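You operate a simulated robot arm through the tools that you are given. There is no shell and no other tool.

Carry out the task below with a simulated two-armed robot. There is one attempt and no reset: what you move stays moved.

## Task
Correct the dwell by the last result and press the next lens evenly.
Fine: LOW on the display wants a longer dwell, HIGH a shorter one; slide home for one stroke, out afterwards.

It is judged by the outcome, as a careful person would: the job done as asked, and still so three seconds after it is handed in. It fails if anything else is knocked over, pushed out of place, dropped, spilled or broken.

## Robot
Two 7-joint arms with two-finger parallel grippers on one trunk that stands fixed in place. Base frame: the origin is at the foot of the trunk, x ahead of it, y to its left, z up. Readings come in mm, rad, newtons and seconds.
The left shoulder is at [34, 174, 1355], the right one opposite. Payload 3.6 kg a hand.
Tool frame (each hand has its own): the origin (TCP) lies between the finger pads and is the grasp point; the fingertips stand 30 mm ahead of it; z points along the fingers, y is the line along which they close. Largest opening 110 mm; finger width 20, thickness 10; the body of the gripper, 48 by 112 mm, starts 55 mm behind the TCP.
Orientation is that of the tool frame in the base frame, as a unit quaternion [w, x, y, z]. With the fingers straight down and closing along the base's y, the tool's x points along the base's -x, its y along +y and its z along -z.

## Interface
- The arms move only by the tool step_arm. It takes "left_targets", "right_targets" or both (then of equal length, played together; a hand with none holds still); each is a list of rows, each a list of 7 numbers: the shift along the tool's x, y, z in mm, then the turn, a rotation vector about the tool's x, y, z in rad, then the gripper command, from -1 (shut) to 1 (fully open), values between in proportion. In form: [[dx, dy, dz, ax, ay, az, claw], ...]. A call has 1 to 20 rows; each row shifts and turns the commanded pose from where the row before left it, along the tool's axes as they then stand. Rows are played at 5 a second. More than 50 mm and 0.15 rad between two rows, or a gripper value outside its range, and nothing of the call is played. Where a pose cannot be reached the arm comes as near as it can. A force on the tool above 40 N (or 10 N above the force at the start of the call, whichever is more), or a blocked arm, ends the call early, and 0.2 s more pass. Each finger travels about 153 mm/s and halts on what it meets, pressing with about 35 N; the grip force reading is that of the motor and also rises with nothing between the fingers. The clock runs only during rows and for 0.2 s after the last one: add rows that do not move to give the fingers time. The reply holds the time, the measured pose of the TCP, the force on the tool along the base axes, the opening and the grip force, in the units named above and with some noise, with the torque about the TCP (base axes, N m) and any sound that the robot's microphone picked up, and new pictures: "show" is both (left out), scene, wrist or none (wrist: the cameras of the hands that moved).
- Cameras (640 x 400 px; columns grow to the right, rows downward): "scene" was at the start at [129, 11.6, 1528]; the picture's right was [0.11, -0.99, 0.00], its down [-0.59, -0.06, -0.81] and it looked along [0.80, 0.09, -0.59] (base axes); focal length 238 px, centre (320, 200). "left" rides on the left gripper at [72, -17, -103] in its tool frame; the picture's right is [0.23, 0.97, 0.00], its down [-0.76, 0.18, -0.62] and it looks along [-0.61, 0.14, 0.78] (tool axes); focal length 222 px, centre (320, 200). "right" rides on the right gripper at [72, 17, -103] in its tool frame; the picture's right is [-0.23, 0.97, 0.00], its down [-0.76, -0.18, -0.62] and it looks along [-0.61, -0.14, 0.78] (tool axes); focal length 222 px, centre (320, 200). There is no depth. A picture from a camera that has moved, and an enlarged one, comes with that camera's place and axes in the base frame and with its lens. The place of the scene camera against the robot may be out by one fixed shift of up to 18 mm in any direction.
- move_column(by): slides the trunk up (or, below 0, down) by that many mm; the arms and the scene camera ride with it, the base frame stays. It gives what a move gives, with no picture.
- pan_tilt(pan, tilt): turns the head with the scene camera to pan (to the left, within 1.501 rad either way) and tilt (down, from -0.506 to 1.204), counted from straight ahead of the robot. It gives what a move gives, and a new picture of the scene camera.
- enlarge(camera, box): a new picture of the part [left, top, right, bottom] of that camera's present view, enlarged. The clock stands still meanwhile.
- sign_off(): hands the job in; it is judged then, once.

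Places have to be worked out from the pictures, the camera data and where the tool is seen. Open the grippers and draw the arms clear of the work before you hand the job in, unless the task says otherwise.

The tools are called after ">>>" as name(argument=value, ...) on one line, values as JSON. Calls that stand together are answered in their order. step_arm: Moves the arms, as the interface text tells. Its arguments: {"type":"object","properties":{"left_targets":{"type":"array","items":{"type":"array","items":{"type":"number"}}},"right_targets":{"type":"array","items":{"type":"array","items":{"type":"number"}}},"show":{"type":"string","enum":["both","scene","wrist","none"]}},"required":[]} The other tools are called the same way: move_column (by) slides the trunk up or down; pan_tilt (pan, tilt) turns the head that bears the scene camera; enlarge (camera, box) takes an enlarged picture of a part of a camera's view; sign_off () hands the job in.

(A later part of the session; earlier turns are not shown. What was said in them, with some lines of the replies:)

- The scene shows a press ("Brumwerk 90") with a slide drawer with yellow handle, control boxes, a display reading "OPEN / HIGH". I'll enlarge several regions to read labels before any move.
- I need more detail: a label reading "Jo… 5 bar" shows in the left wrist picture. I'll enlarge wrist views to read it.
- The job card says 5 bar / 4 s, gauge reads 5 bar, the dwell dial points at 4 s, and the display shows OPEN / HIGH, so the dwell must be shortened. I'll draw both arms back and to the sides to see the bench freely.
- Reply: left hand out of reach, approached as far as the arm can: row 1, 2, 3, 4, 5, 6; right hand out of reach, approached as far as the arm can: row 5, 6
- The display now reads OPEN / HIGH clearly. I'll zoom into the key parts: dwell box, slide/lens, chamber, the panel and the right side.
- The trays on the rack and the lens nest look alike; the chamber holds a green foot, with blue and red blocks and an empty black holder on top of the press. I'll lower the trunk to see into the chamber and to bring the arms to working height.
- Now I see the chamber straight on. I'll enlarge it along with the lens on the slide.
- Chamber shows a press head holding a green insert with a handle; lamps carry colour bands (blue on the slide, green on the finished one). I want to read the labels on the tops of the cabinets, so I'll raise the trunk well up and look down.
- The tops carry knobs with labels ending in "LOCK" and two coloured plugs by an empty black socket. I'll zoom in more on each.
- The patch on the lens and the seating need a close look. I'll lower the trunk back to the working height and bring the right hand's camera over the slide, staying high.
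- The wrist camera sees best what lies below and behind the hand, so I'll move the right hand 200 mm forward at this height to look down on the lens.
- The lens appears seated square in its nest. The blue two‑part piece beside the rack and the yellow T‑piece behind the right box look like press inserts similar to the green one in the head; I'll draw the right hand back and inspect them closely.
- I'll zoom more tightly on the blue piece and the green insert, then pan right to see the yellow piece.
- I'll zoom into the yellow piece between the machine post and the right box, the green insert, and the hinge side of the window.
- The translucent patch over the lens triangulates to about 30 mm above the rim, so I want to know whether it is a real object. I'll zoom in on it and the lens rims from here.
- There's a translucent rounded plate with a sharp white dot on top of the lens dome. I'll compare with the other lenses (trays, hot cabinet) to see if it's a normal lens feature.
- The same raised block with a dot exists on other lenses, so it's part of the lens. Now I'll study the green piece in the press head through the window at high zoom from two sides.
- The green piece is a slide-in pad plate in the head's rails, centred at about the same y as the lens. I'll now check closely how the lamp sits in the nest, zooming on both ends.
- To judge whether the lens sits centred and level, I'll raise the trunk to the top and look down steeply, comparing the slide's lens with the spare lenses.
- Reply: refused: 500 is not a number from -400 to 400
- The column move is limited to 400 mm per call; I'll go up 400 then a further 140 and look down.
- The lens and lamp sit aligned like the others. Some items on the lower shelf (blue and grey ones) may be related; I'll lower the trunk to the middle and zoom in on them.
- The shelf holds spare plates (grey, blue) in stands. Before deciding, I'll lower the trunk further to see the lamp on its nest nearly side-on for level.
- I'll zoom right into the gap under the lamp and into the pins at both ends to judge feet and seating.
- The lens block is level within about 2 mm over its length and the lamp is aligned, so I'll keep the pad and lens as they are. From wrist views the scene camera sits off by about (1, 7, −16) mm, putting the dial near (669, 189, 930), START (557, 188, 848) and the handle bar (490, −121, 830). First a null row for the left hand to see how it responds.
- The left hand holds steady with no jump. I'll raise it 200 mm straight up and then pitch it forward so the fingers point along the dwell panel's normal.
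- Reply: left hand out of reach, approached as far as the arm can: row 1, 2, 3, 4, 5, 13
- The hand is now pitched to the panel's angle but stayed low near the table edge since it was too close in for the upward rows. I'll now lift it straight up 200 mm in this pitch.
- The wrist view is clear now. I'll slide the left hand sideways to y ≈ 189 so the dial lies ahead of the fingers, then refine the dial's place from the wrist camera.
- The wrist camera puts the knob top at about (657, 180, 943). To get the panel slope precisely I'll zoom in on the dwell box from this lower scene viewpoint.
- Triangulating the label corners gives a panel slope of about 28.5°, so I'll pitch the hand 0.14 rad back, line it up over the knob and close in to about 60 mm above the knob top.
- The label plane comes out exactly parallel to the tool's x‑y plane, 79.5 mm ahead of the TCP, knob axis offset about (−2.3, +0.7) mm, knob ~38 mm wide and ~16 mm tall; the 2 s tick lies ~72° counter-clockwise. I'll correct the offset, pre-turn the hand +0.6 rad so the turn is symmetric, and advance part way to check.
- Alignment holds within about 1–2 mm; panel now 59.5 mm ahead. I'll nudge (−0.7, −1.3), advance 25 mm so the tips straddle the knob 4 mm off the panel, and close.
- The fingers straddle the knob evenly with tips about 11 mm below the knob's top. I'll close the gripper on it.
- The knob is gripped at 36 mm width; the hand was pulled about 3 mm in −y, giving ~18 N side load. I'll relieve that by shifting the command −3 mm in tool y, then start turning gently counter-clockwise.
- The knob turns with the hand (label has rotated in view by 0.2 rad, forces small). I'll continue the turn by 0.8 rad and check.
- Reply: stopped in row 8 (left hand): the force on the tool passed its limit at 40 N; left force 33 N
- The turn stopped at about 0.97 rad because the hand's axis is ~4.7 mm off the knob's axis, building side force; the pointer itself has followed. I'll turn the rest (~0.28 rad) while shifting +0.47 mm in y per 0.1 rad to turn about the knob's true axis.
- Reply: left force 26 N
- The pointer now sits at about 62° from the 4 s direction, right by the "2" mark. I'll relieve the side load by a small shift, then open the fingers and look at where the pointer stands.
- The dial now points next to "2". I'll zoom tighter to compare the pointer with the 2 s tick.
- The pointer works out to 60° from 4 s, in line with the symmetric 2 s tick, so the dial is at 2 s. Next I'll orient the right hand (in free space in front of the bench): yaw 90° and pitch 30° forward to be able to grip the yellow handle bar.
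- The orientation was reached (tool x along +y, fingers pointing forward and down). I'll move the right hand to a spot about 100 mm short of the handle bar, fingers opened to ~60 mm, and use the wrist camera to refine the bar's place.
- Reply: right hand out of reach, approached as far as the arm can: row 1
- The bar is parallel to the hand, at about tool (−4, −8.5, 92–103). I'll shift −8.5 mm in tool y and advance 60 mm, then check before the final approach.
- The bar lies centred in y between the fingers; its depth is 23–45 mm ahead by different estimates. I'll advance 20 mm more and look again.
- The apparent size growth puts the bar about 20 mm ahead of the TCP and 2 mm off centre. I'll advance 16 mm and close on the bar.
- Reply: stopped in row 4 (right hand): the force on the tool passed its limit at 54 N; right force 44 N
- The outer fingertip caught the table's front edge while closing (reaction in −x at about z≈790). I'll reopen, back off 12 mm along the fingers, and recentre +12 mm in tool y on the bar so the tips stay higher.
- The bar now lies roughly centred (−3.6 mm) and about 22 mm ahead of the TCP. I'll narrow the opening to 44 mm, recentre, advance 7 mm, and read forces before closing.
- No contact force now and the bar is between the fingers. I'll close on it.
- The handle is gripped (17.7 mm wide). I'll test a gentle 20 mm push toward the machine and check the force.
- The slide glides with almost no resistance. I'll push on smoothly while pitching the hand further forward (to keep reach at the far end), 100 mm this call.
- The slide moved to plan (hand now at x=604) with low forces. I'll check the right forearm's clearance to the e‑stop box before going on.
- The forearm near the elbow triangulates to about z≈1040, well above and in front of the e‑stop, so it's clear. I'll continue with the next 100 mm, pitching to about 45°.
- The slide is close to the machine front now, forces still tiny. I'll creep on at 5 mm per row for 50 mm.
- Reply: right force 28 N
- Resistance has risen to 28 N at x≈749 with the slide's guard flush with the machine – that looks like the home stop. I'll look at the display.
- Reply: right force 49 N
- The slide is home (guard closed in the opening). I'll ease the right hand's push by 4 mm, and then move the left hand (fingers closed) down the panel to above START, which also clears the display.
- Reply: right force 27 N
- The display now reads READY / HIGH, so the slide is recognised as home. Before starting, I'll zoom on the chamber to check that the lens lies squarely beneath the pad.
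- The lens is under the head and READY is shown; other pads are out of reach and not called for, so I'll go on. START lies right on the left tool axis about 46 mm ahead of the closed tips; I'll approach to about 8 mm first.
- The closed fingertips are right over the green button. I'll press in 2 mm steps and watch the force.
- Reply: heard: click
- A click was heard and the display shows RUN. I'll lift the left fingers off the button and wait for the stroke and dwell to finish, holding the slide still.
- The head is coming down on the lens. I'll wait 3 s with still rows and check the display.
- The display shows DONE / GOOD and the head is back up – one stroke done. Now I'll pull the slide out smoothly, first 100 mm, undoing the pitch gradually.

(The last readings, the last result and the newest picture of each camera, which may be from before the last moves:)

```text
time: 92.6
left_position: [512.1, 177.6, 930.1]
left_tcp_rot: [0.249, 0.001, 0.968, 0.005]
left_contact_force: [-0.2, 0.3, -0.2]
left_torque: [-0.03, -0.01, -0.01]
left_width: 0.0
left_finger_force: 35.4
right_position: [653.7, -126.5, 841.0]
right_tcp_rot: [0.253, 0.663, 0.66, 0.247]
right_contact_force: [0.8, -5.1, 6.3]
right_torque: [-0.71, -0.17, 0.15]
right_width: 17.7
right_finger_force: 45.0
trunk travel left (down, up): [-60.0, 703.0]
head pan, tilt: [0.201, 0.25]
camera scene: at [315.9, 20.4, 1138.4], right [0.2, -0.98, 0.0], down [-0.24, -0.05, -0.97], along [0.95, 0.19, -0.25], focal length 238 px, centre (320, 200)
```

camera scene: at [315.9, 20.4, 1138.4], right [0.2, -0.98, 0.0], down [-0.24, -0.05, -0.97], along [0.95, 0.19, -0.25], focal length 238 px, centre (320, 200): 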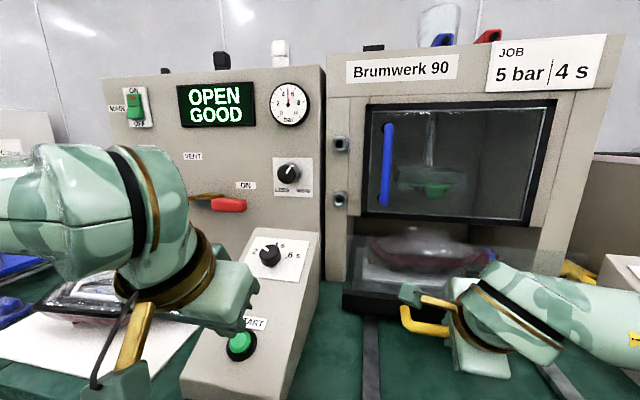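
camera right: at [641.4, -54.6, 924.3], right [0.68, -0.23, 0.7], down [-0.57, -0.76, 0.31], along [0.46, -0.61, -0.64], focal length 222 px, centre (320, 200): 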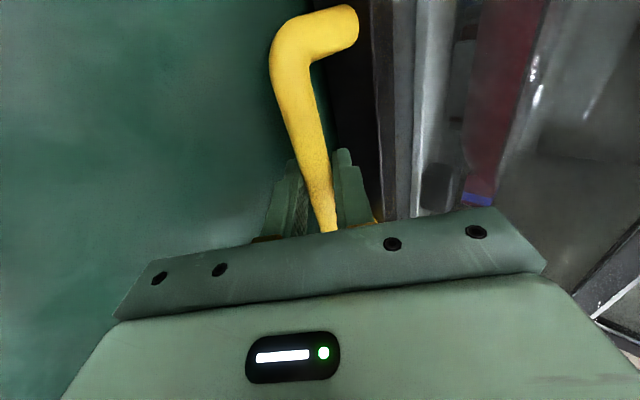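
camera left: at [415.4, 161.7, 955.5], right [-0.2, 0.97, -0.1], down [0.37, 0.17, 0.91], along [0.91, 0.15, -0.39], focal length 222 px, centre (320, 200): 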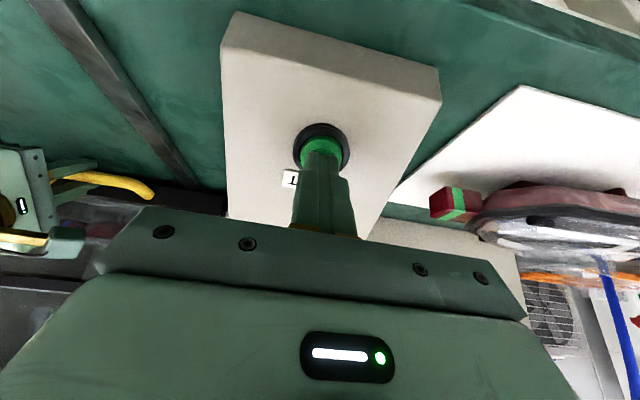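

The slide comes out freely and the display shows OPEN / GOOD. I'll pull another 150 mm while returning the pitch to its original value.

>>> step_arm(right_targets=[[0, -7.3, -6.6, 0.015, 0, 0, -0.9], [0, -7.4, -6.5, 0.015, 0, 0, -0.9], [0, -7.5, -6.4, 0.015, 0, 0, -0.9], [0, -7.6, -6.27, 0.015, 0, 0, -0.9], [0, -7.7, -6.15, 0.015, 0, 0, -0.9], [0, -7.8, -6.03, 0.015, 0, 0, -0.9], [0, -7.87, -5.9, 0.015, 0, 0, -0.9], [0, -7.95, -5.8, 0.015, 0, 0, -0.9], [0, -8.04, -5.66, 0.015, 0, 0, -0.9], [0, -8.1, -5.55, 0.015, 0, 0, -0.9], [0, -8.2, -5.4, 0.015, 0, 0, -0.9], [0, -8.3, -5.3, 0.015, 0, 0, -0.9], [0, -8.36, -5.17, 0.015, 0, 0, -0.9], [0, -8.44, -5.03, 0.015, 0, 0, -0.9], [0, -8.5, -4.9, 0.015, 0, 0, -0.9]], show="both")

```text
time: 95.8
left_position: [510.7, 177.2, 930.0]
left_tcp_rot: [0.248, 0.0, 0.969, 0.004]
left_contact_force: [-0.9, 0.6, 0.0]
left_torque: [-0.02, 0.01, -0.01]
left_width: 0.0
left_finger_force: 35.1
right_position: [507.6, -126.3, 843.3]
right_tcp_rot: [0.176, 0.686, 0.684, 0.172]
right_contact_force: [1.3, -8.8, 5.4]
right_torque: [-0.13, -0.16, 0.61]
right_width: 17.7
right_finger_force: 45.4
trunk travel left (down, up): [-60.0, 703.0]
head pan, tilt: [0.201, 0.25]
camera scene: at [316.2, 20.0, 1138.3], right [0.2, -0.98, 0.0], down [-0.24, -0.05, -0.97], along [0.95, 0.19, -0.25], focal length 238 px, centre (320, 200)
camera right: at [473.5, -54.3, 940.6], right [0.85, -0.23, 0.47], down [-0.46, -0.76, 0.47], along [0.25, -0.61, -0.75], focal length 222 px, centre (320, 200)
```

scene: 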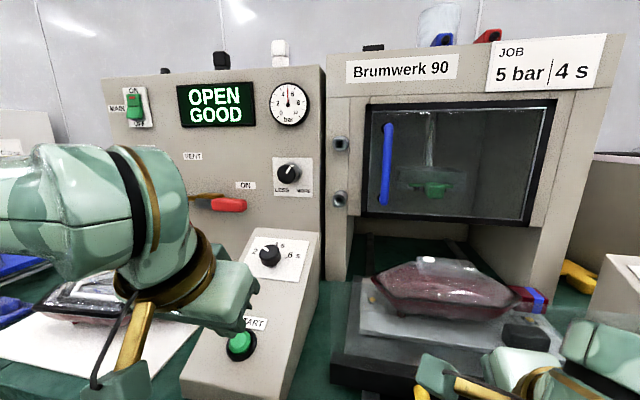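
right: 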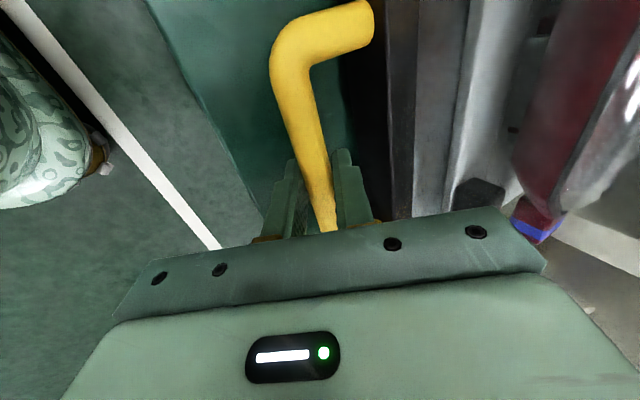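

About 22 mm remain to the original position. I'll pull these slowly and watch for the out stop.

>>> step_arm(right_targets=[[-0.8, -3.9, -2.1, 0, 0, 0, -0.9], [0, -3.9, -2.1, 0, 0, 0, -0.9], [0, -3.9, -2.1, 0, 0, 0, -0.9], [0, -3.9, -2.1, 0, 0, 0, -0.9], [0, -3.9, -2.1, 0, 0, 0, -0.9], [0, 0, 0, 0, 0, 0, -0.9]], show="scene")

```text
time: 97.2
left_position: [512.0, 180.4, 930.5]
left_tcp_rot: [0.25, 0.0, 0.968, 0.005]
left_contact_force: [-0.2, 0.5, -0.7]
left_torque: [0.01, 0.0, 0.01]
left_width: 0.0
left_finger_force: 34.9
right_position: [485.6, -126.9, 843.0]
right_tcp_rot: [0.176, 0.687, 0.684, 0.172]
right_contact_force: [1.5, -2.0, 0.9]
right_torque: [0.41, 0.0, 0.83]
right_width: 17.6
right_finger_force: 45.1
trunk travel left (down, up): [-60.0, 703.0]
head pan, tilt: [0.201, 0.25]
camera scene: at [316.6, 20.7, 1138.1], right [0.2, -0.98, 0.0], down [-0.24, -0.05, -0.97], along [0.95, 0.19, -0.25], focal length 238 px, centre (320, 200)
```

scene: 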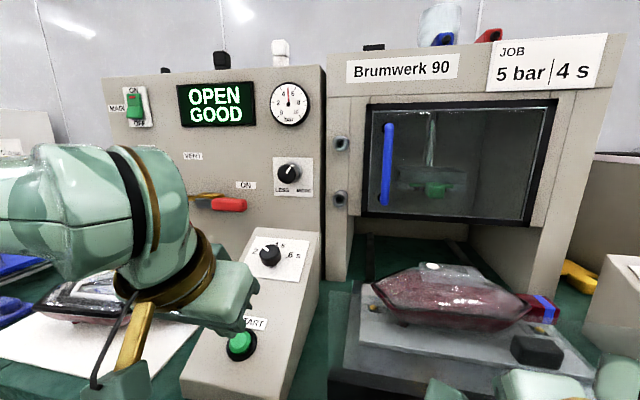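

The slide is back where it began. I'll draw 6 mm more gently to check if it's against its out stop.

>>> step_arm(right_targets=[[0, -1.75, -0.96, 0, 0, 0, -0.9], [0, -1.75, -0.96, 0, 0, 0, -0.9], [0, -1.75, -0.96, 0, 0, 0, -0.9], [0, 0, 0, 0, 0, 0, -0.9]], show="none")

```text
time: 98.2
left_position: [512.7, 179.2, 929.9]
left_tcp_rot: [0.248, 0.001, 0.969, 0.004]
left_contact_force: [-0.8, -0.3, 0.2]
left_torque: [-0.03, 0.02, 0.02]
left_width: 0.0
left_finger_force: 35.0
right_position: [481.1, -125.9, 843.6]
right_tcp_rot: [0.177, 0.687, 0.683, 0.172]
right_contact_force: [21.3, -5.2, 8.2]
right_torque: [-1.03, -0.3, 0.23]
right_width: 17.5
right_finger_force: 45.9
trunk travel left (down, up): [-60.0, 703.0]
head pan, tilt: [0.201, 0.25]
```

The out stop is felt at x≈481, so the slide is fully out. I'll ease the pull, open the fingers just enough, and back the right hand off along its fingers.

>>> step_arm(right_targets=[[0, 2.6, 1.4, 0, 0, 0, -0.9], [0, 0, 0, 0, 0, 0, -0.5], [0, 0, 0, 0, 0, 0, -0.2], [0, 0, 0, 0, 0, 0, -0.2], [0, 0, -8, 0, 0, 0, -0.2], [0, 0, -20, 0, 0, 0, -0.2], [0, 0, -35, 0, 0, 0, -0.2], [0, 0, -40, 0, 0, 0, -0.2], [0, 0, 0, 0, 0, 0, -0.2]], show="both")

```text
time: 100.2
left_position: [510.8, 178.8, 929.3]
left_tcp_rot: [0.249, 0.001, 0.969, 0.004]
left_contact_force: [0.7, 0.4, 0.2]
left_torque: [0.03, -0.01, 0.01]
left_width: 0.3
left_finger_force: 34.8
right_position: [431.7, -126.1, 933.7]
right_tcp_rot: [0.176, 0.687, 0.684, 0.171]
right_contact_force: [0.0, 1.6, -0.3]
right_torque: [0.03, -0.01, -0.01]
right_width: 43.8
right_finger_force: 0.1
trunk travel left (down, up): [-60.0, 703.0]
head pan, tilt: [0.201, 0.25]
camera scene: at [316.7, 20.8, 1138.0], right [0.2, -0.98, 0.0], down [-0.24, -0.05, -0.97], along [0.95, 0.19, -0.25], focal length 238 px, centre (320, 200)
camera right: at [399.0, -52.8, 1030.5], right [0.85, -0.23, 0.47], down [-0.46, -0.76, 0.47], along [0.24, -0.61, -0.75], focal length 222 px, centre (320, 200)
```

scene: 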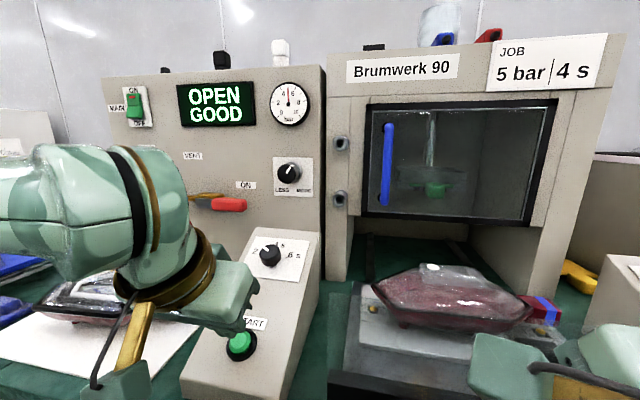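
right: 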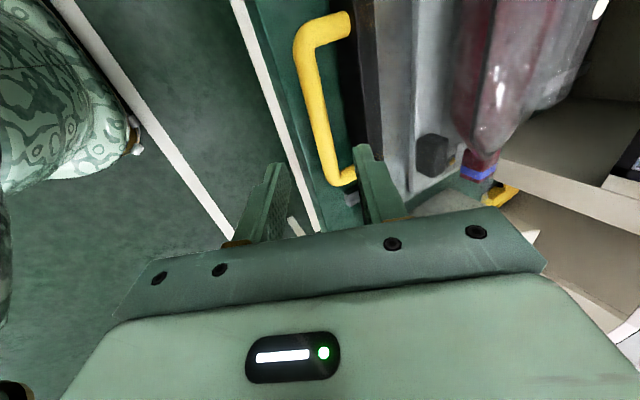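

The right hand is free. Now I'll draw both arms clear: left up off the START box and out to the side, right up, back and to the right, grippers open.

>>> step_arm(left_targets=[[-7, 0, -25.8, 0, 0, 0, -1], [-7, 0, -25.8, 0, 0, 0, -1], [-7, 0, -25.8, 0, 0, 0, -0.5], [-7, 0, -25.8, 0, 0, 0, 0.3], [0, 40, 0, 0, 0, 0, 1], [0, 40, 0, 0, 0, 0, 1], [0, 40, 0, 0, 0, 0, 1], [0, 40, 0, 0, 0, 0, 1], [0, 0, 0, 0, 0, 0, 1]], right_targets=[[0, -7.7, -27, 0, 0, 0, 0], [0, -7.7, -27, 0, 0, 0, 0.5], [0, -7.7, -27, 0, 0, 0, 1], [-45, 0, 0, 0, 0, 0, 1], [-45, 0, 0, 0, 0, 0, 1], [-45, 0, 0, 0, 0, 0, 1], [-45, 0, 0, 0, 0, 0, 1], [0, 0, 0, 0, 0, 0, 1], [0, 0, 0, 0, 0, 0, 1]], show="both")

```text
time: 102.2
left_position: [484.9, 337.6, 1035.4]
left_tcp_rot: [0.249, 0.0, 0.968, 0.005]
left_contact_force: [-0.7, 0.3, -0.4]
left_torque: [0.0, 0.01, 0.02]
left_width: 110.0
left_finger_force: 0.1
right_position: [370.9, -304.4, 995.7]
right_tcp_rot: [0.177, 0.687, 0.684, 0.172]
right_contact_force: [-0.3, -0.6, -0.5]
right_torque: [-0.03, -0.01, 0.01]
right_width: 109.8
right_finger_force: 0.1
trunk travel left (down, up): [-60.0, 703.0]
head pan, tilt: [0.201, 0.25]
camera scene: at [316.3, 20.5, 1138.2], right [0.2, -0.98, 0.0], down [-0.24, -0.05, -0.97], along [0.95, 0.19, -0.25], focal length 238 px, centre (320, 200)
camera right: at [338.9, -232.1, 1093.8], right [0.85, -0.23, 0.47], down [-0.46, -0.76, 0.47], along [0.24, -0.61, -0.75], focal length 222 px, centre (320, 200)
camera left: at [373.5, 319.7, 1090.3], right [-0.2, 0.97, -0.1], down [0.37, 0.17, 0.91], along [0.91, 0.15, -0.39], focal length 222 px, centre (320, 200)
```

scene: 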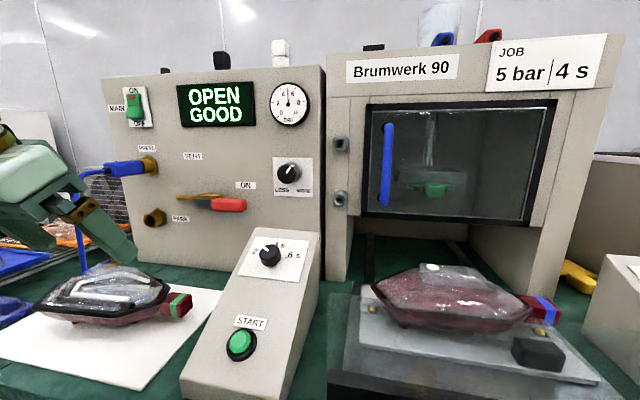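
right: 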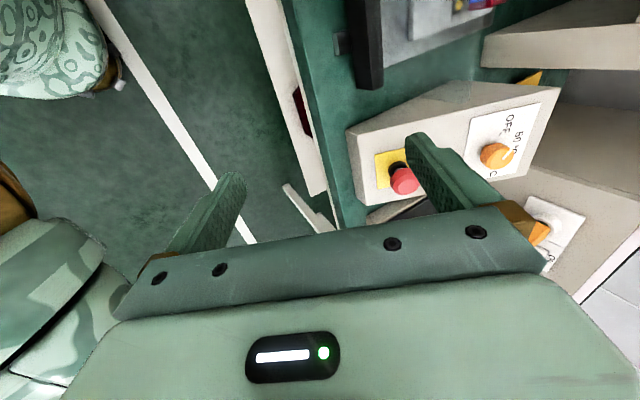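
left: 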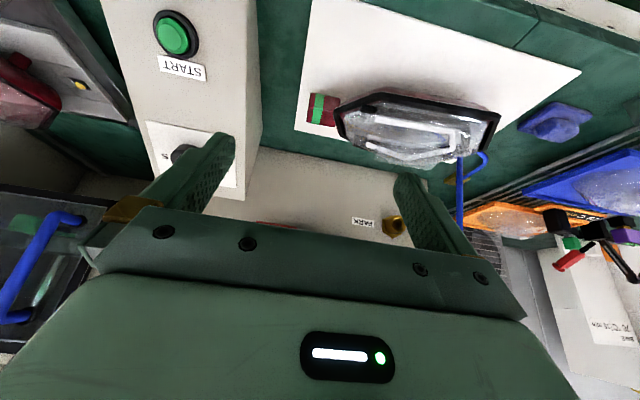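

Both arms are off the work. I'll raise the trunk 250 mm to bring the hands well clear and then inspect the final state.

>>> move_column(by=250)

>>> pan_tilt(pan=0.0, tilt=0.65)

>>> enlarge(camera="scene", box=[220, 160, 460, 330])

>>> enlarge(camera="scene", box=[300, 200, 460, 330])

```text
time: 104.8
left_position: [487.4, 337.5, 1284.4]
left_tcp_rot: [0.248, 0.001, 0.969, 0.004]
left_contact_force: [1.0, -0.6, 0.1]
left_torque: [0.01, 0.0, 0.0]
left_width: 109.9
left_finger_force: 0.0
right_position: [372.4, -305.1, 1244.7]
right_tcp_rot: [0.177, 0.687, 0.684, 0.17]
right_contact_force: [0.7, -0.2, -0.2]
right_torque: [0.0, 0.0, 0.01]
right_width: 110.1
right_finger_force: 0.2
trunk travel left (down, up): [-310.0, 453.0]
head pan, tilt: [0.201, 0.25]
```

```text
time: 105.7
left_position: [485.4, 337.4, 1285.2]
left_tcp_rot: [0.249, 0.001, 0.969, 0.004]
left_contact_force: [0.0, -0.3, 0.4]
left_torque: [-0.01, -0.01, 0.0]
left_width: 109.9
left_finger_force: 0.1
right_position: [372.1, -305.4, 1244.7]
right_tcp_rot: [0.177, 0.687, 0.684, 0.172]
right_contact_force: [0.4, 0.0, -0.3]
right_torque: [0.01, 0.0, 0.02]
right_width: 109.9
right_finger_force: 0.1
trunk travel left (down, up): [-310.0, 453.0]
head pan, tilt: [0.0, 0.649]
camera scene: at [175.4, 2.2, 1364.5], right [0.0, -1.0, 0.0], down [-0.6, 0.0, -0.8], along [0.8, 0.0, -0.6], focal length 238 px, centre (320, 200)
```

scene: 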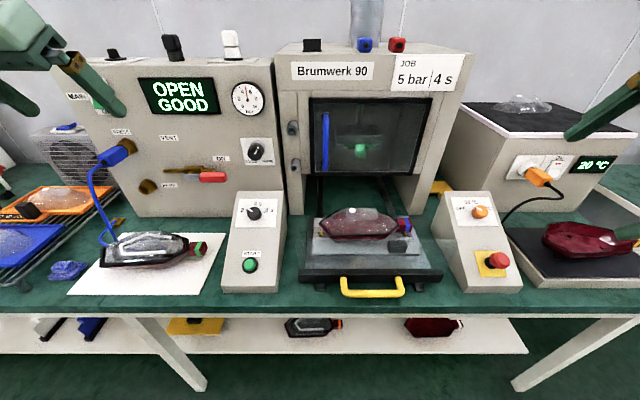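

```text
2.35 times, centred on (340, 245) of scene
camera zoom: at [175.4, 2.2, 1364.5], right [0.0, -1.0, 0.0], down [-0.6, 0.0, -0.8], along [0.8, 0.0, -0.6], focal length 559 px, centre (273, 94)
```

zoom: 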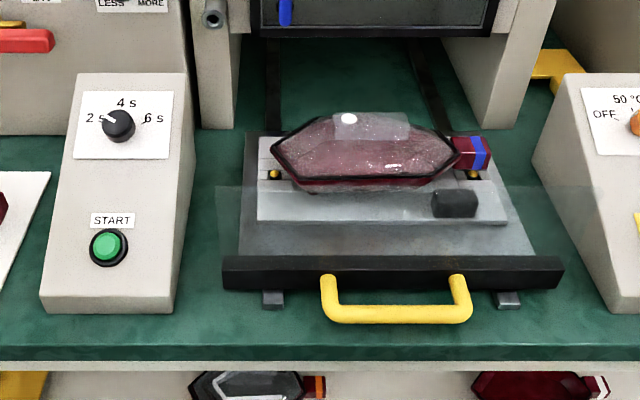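

```text
3.08 times, centred on (380, 265) of scene
camera zoom: at [175.4, 2.2, 1364.5], right [0.0, -1.0, 0.0], down [-0.6, 0.0, -0.8], along [0.8, 0.0, -0.6], focal length 731 px, centre (135, 0)
```

zoom: 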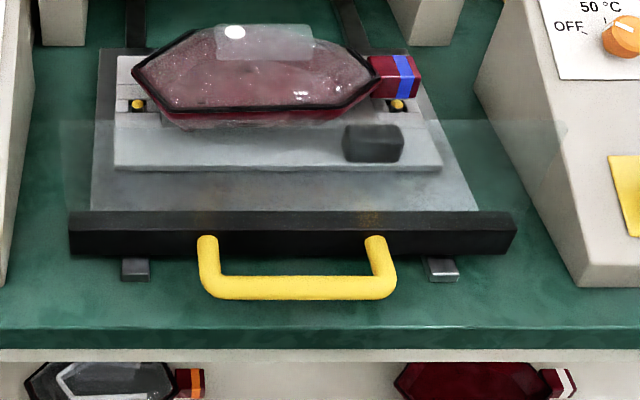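

The dial points at 2 s, the display reads OPEN / GOOD, and the slide is fully out with the pressed lens undisturbed in its nest. Both grippers are open and clear of the work, so I'm handing the job in.

>>> sign_off()

```text
The job is handed in.
```

I shortened the dwell from 4 s to 2 s because the last result read HIGH. I then pressed the next lens with one stroke. The display showed DONE / GOOD after the stroke and OPEN / GOOD once the slide was out.

- **Dwell dial:** It points at the 2 s mark. I judged this from the pictures, where the pointer sits 60° from 4 s, in line with the tick.
- **Slide:** I pushed it home until the display read READY, then pressed START once. Afterwards I drew it out until it met its out stop.
- **Lens:** It stayed in its nest and looked undisturbed afterwards. Before the stroke I measured its top as level to within about 2 mm and found the lamp square in the nest, so I left both as they were.
- **Press pad:** I left the green pad in the head. The lamp on the slide has a blue band and other coloured pads are stored nearby, but nothing in the task asked for a change.
- **One contact:** While I was first closing on the handle, a right fingertip caught the front edge of the table and the force limit stopped the move. I backed off and regripped. The final picture shows nothing out of place.

Both grippers were open and the arms clear of the work when I handed the job in.
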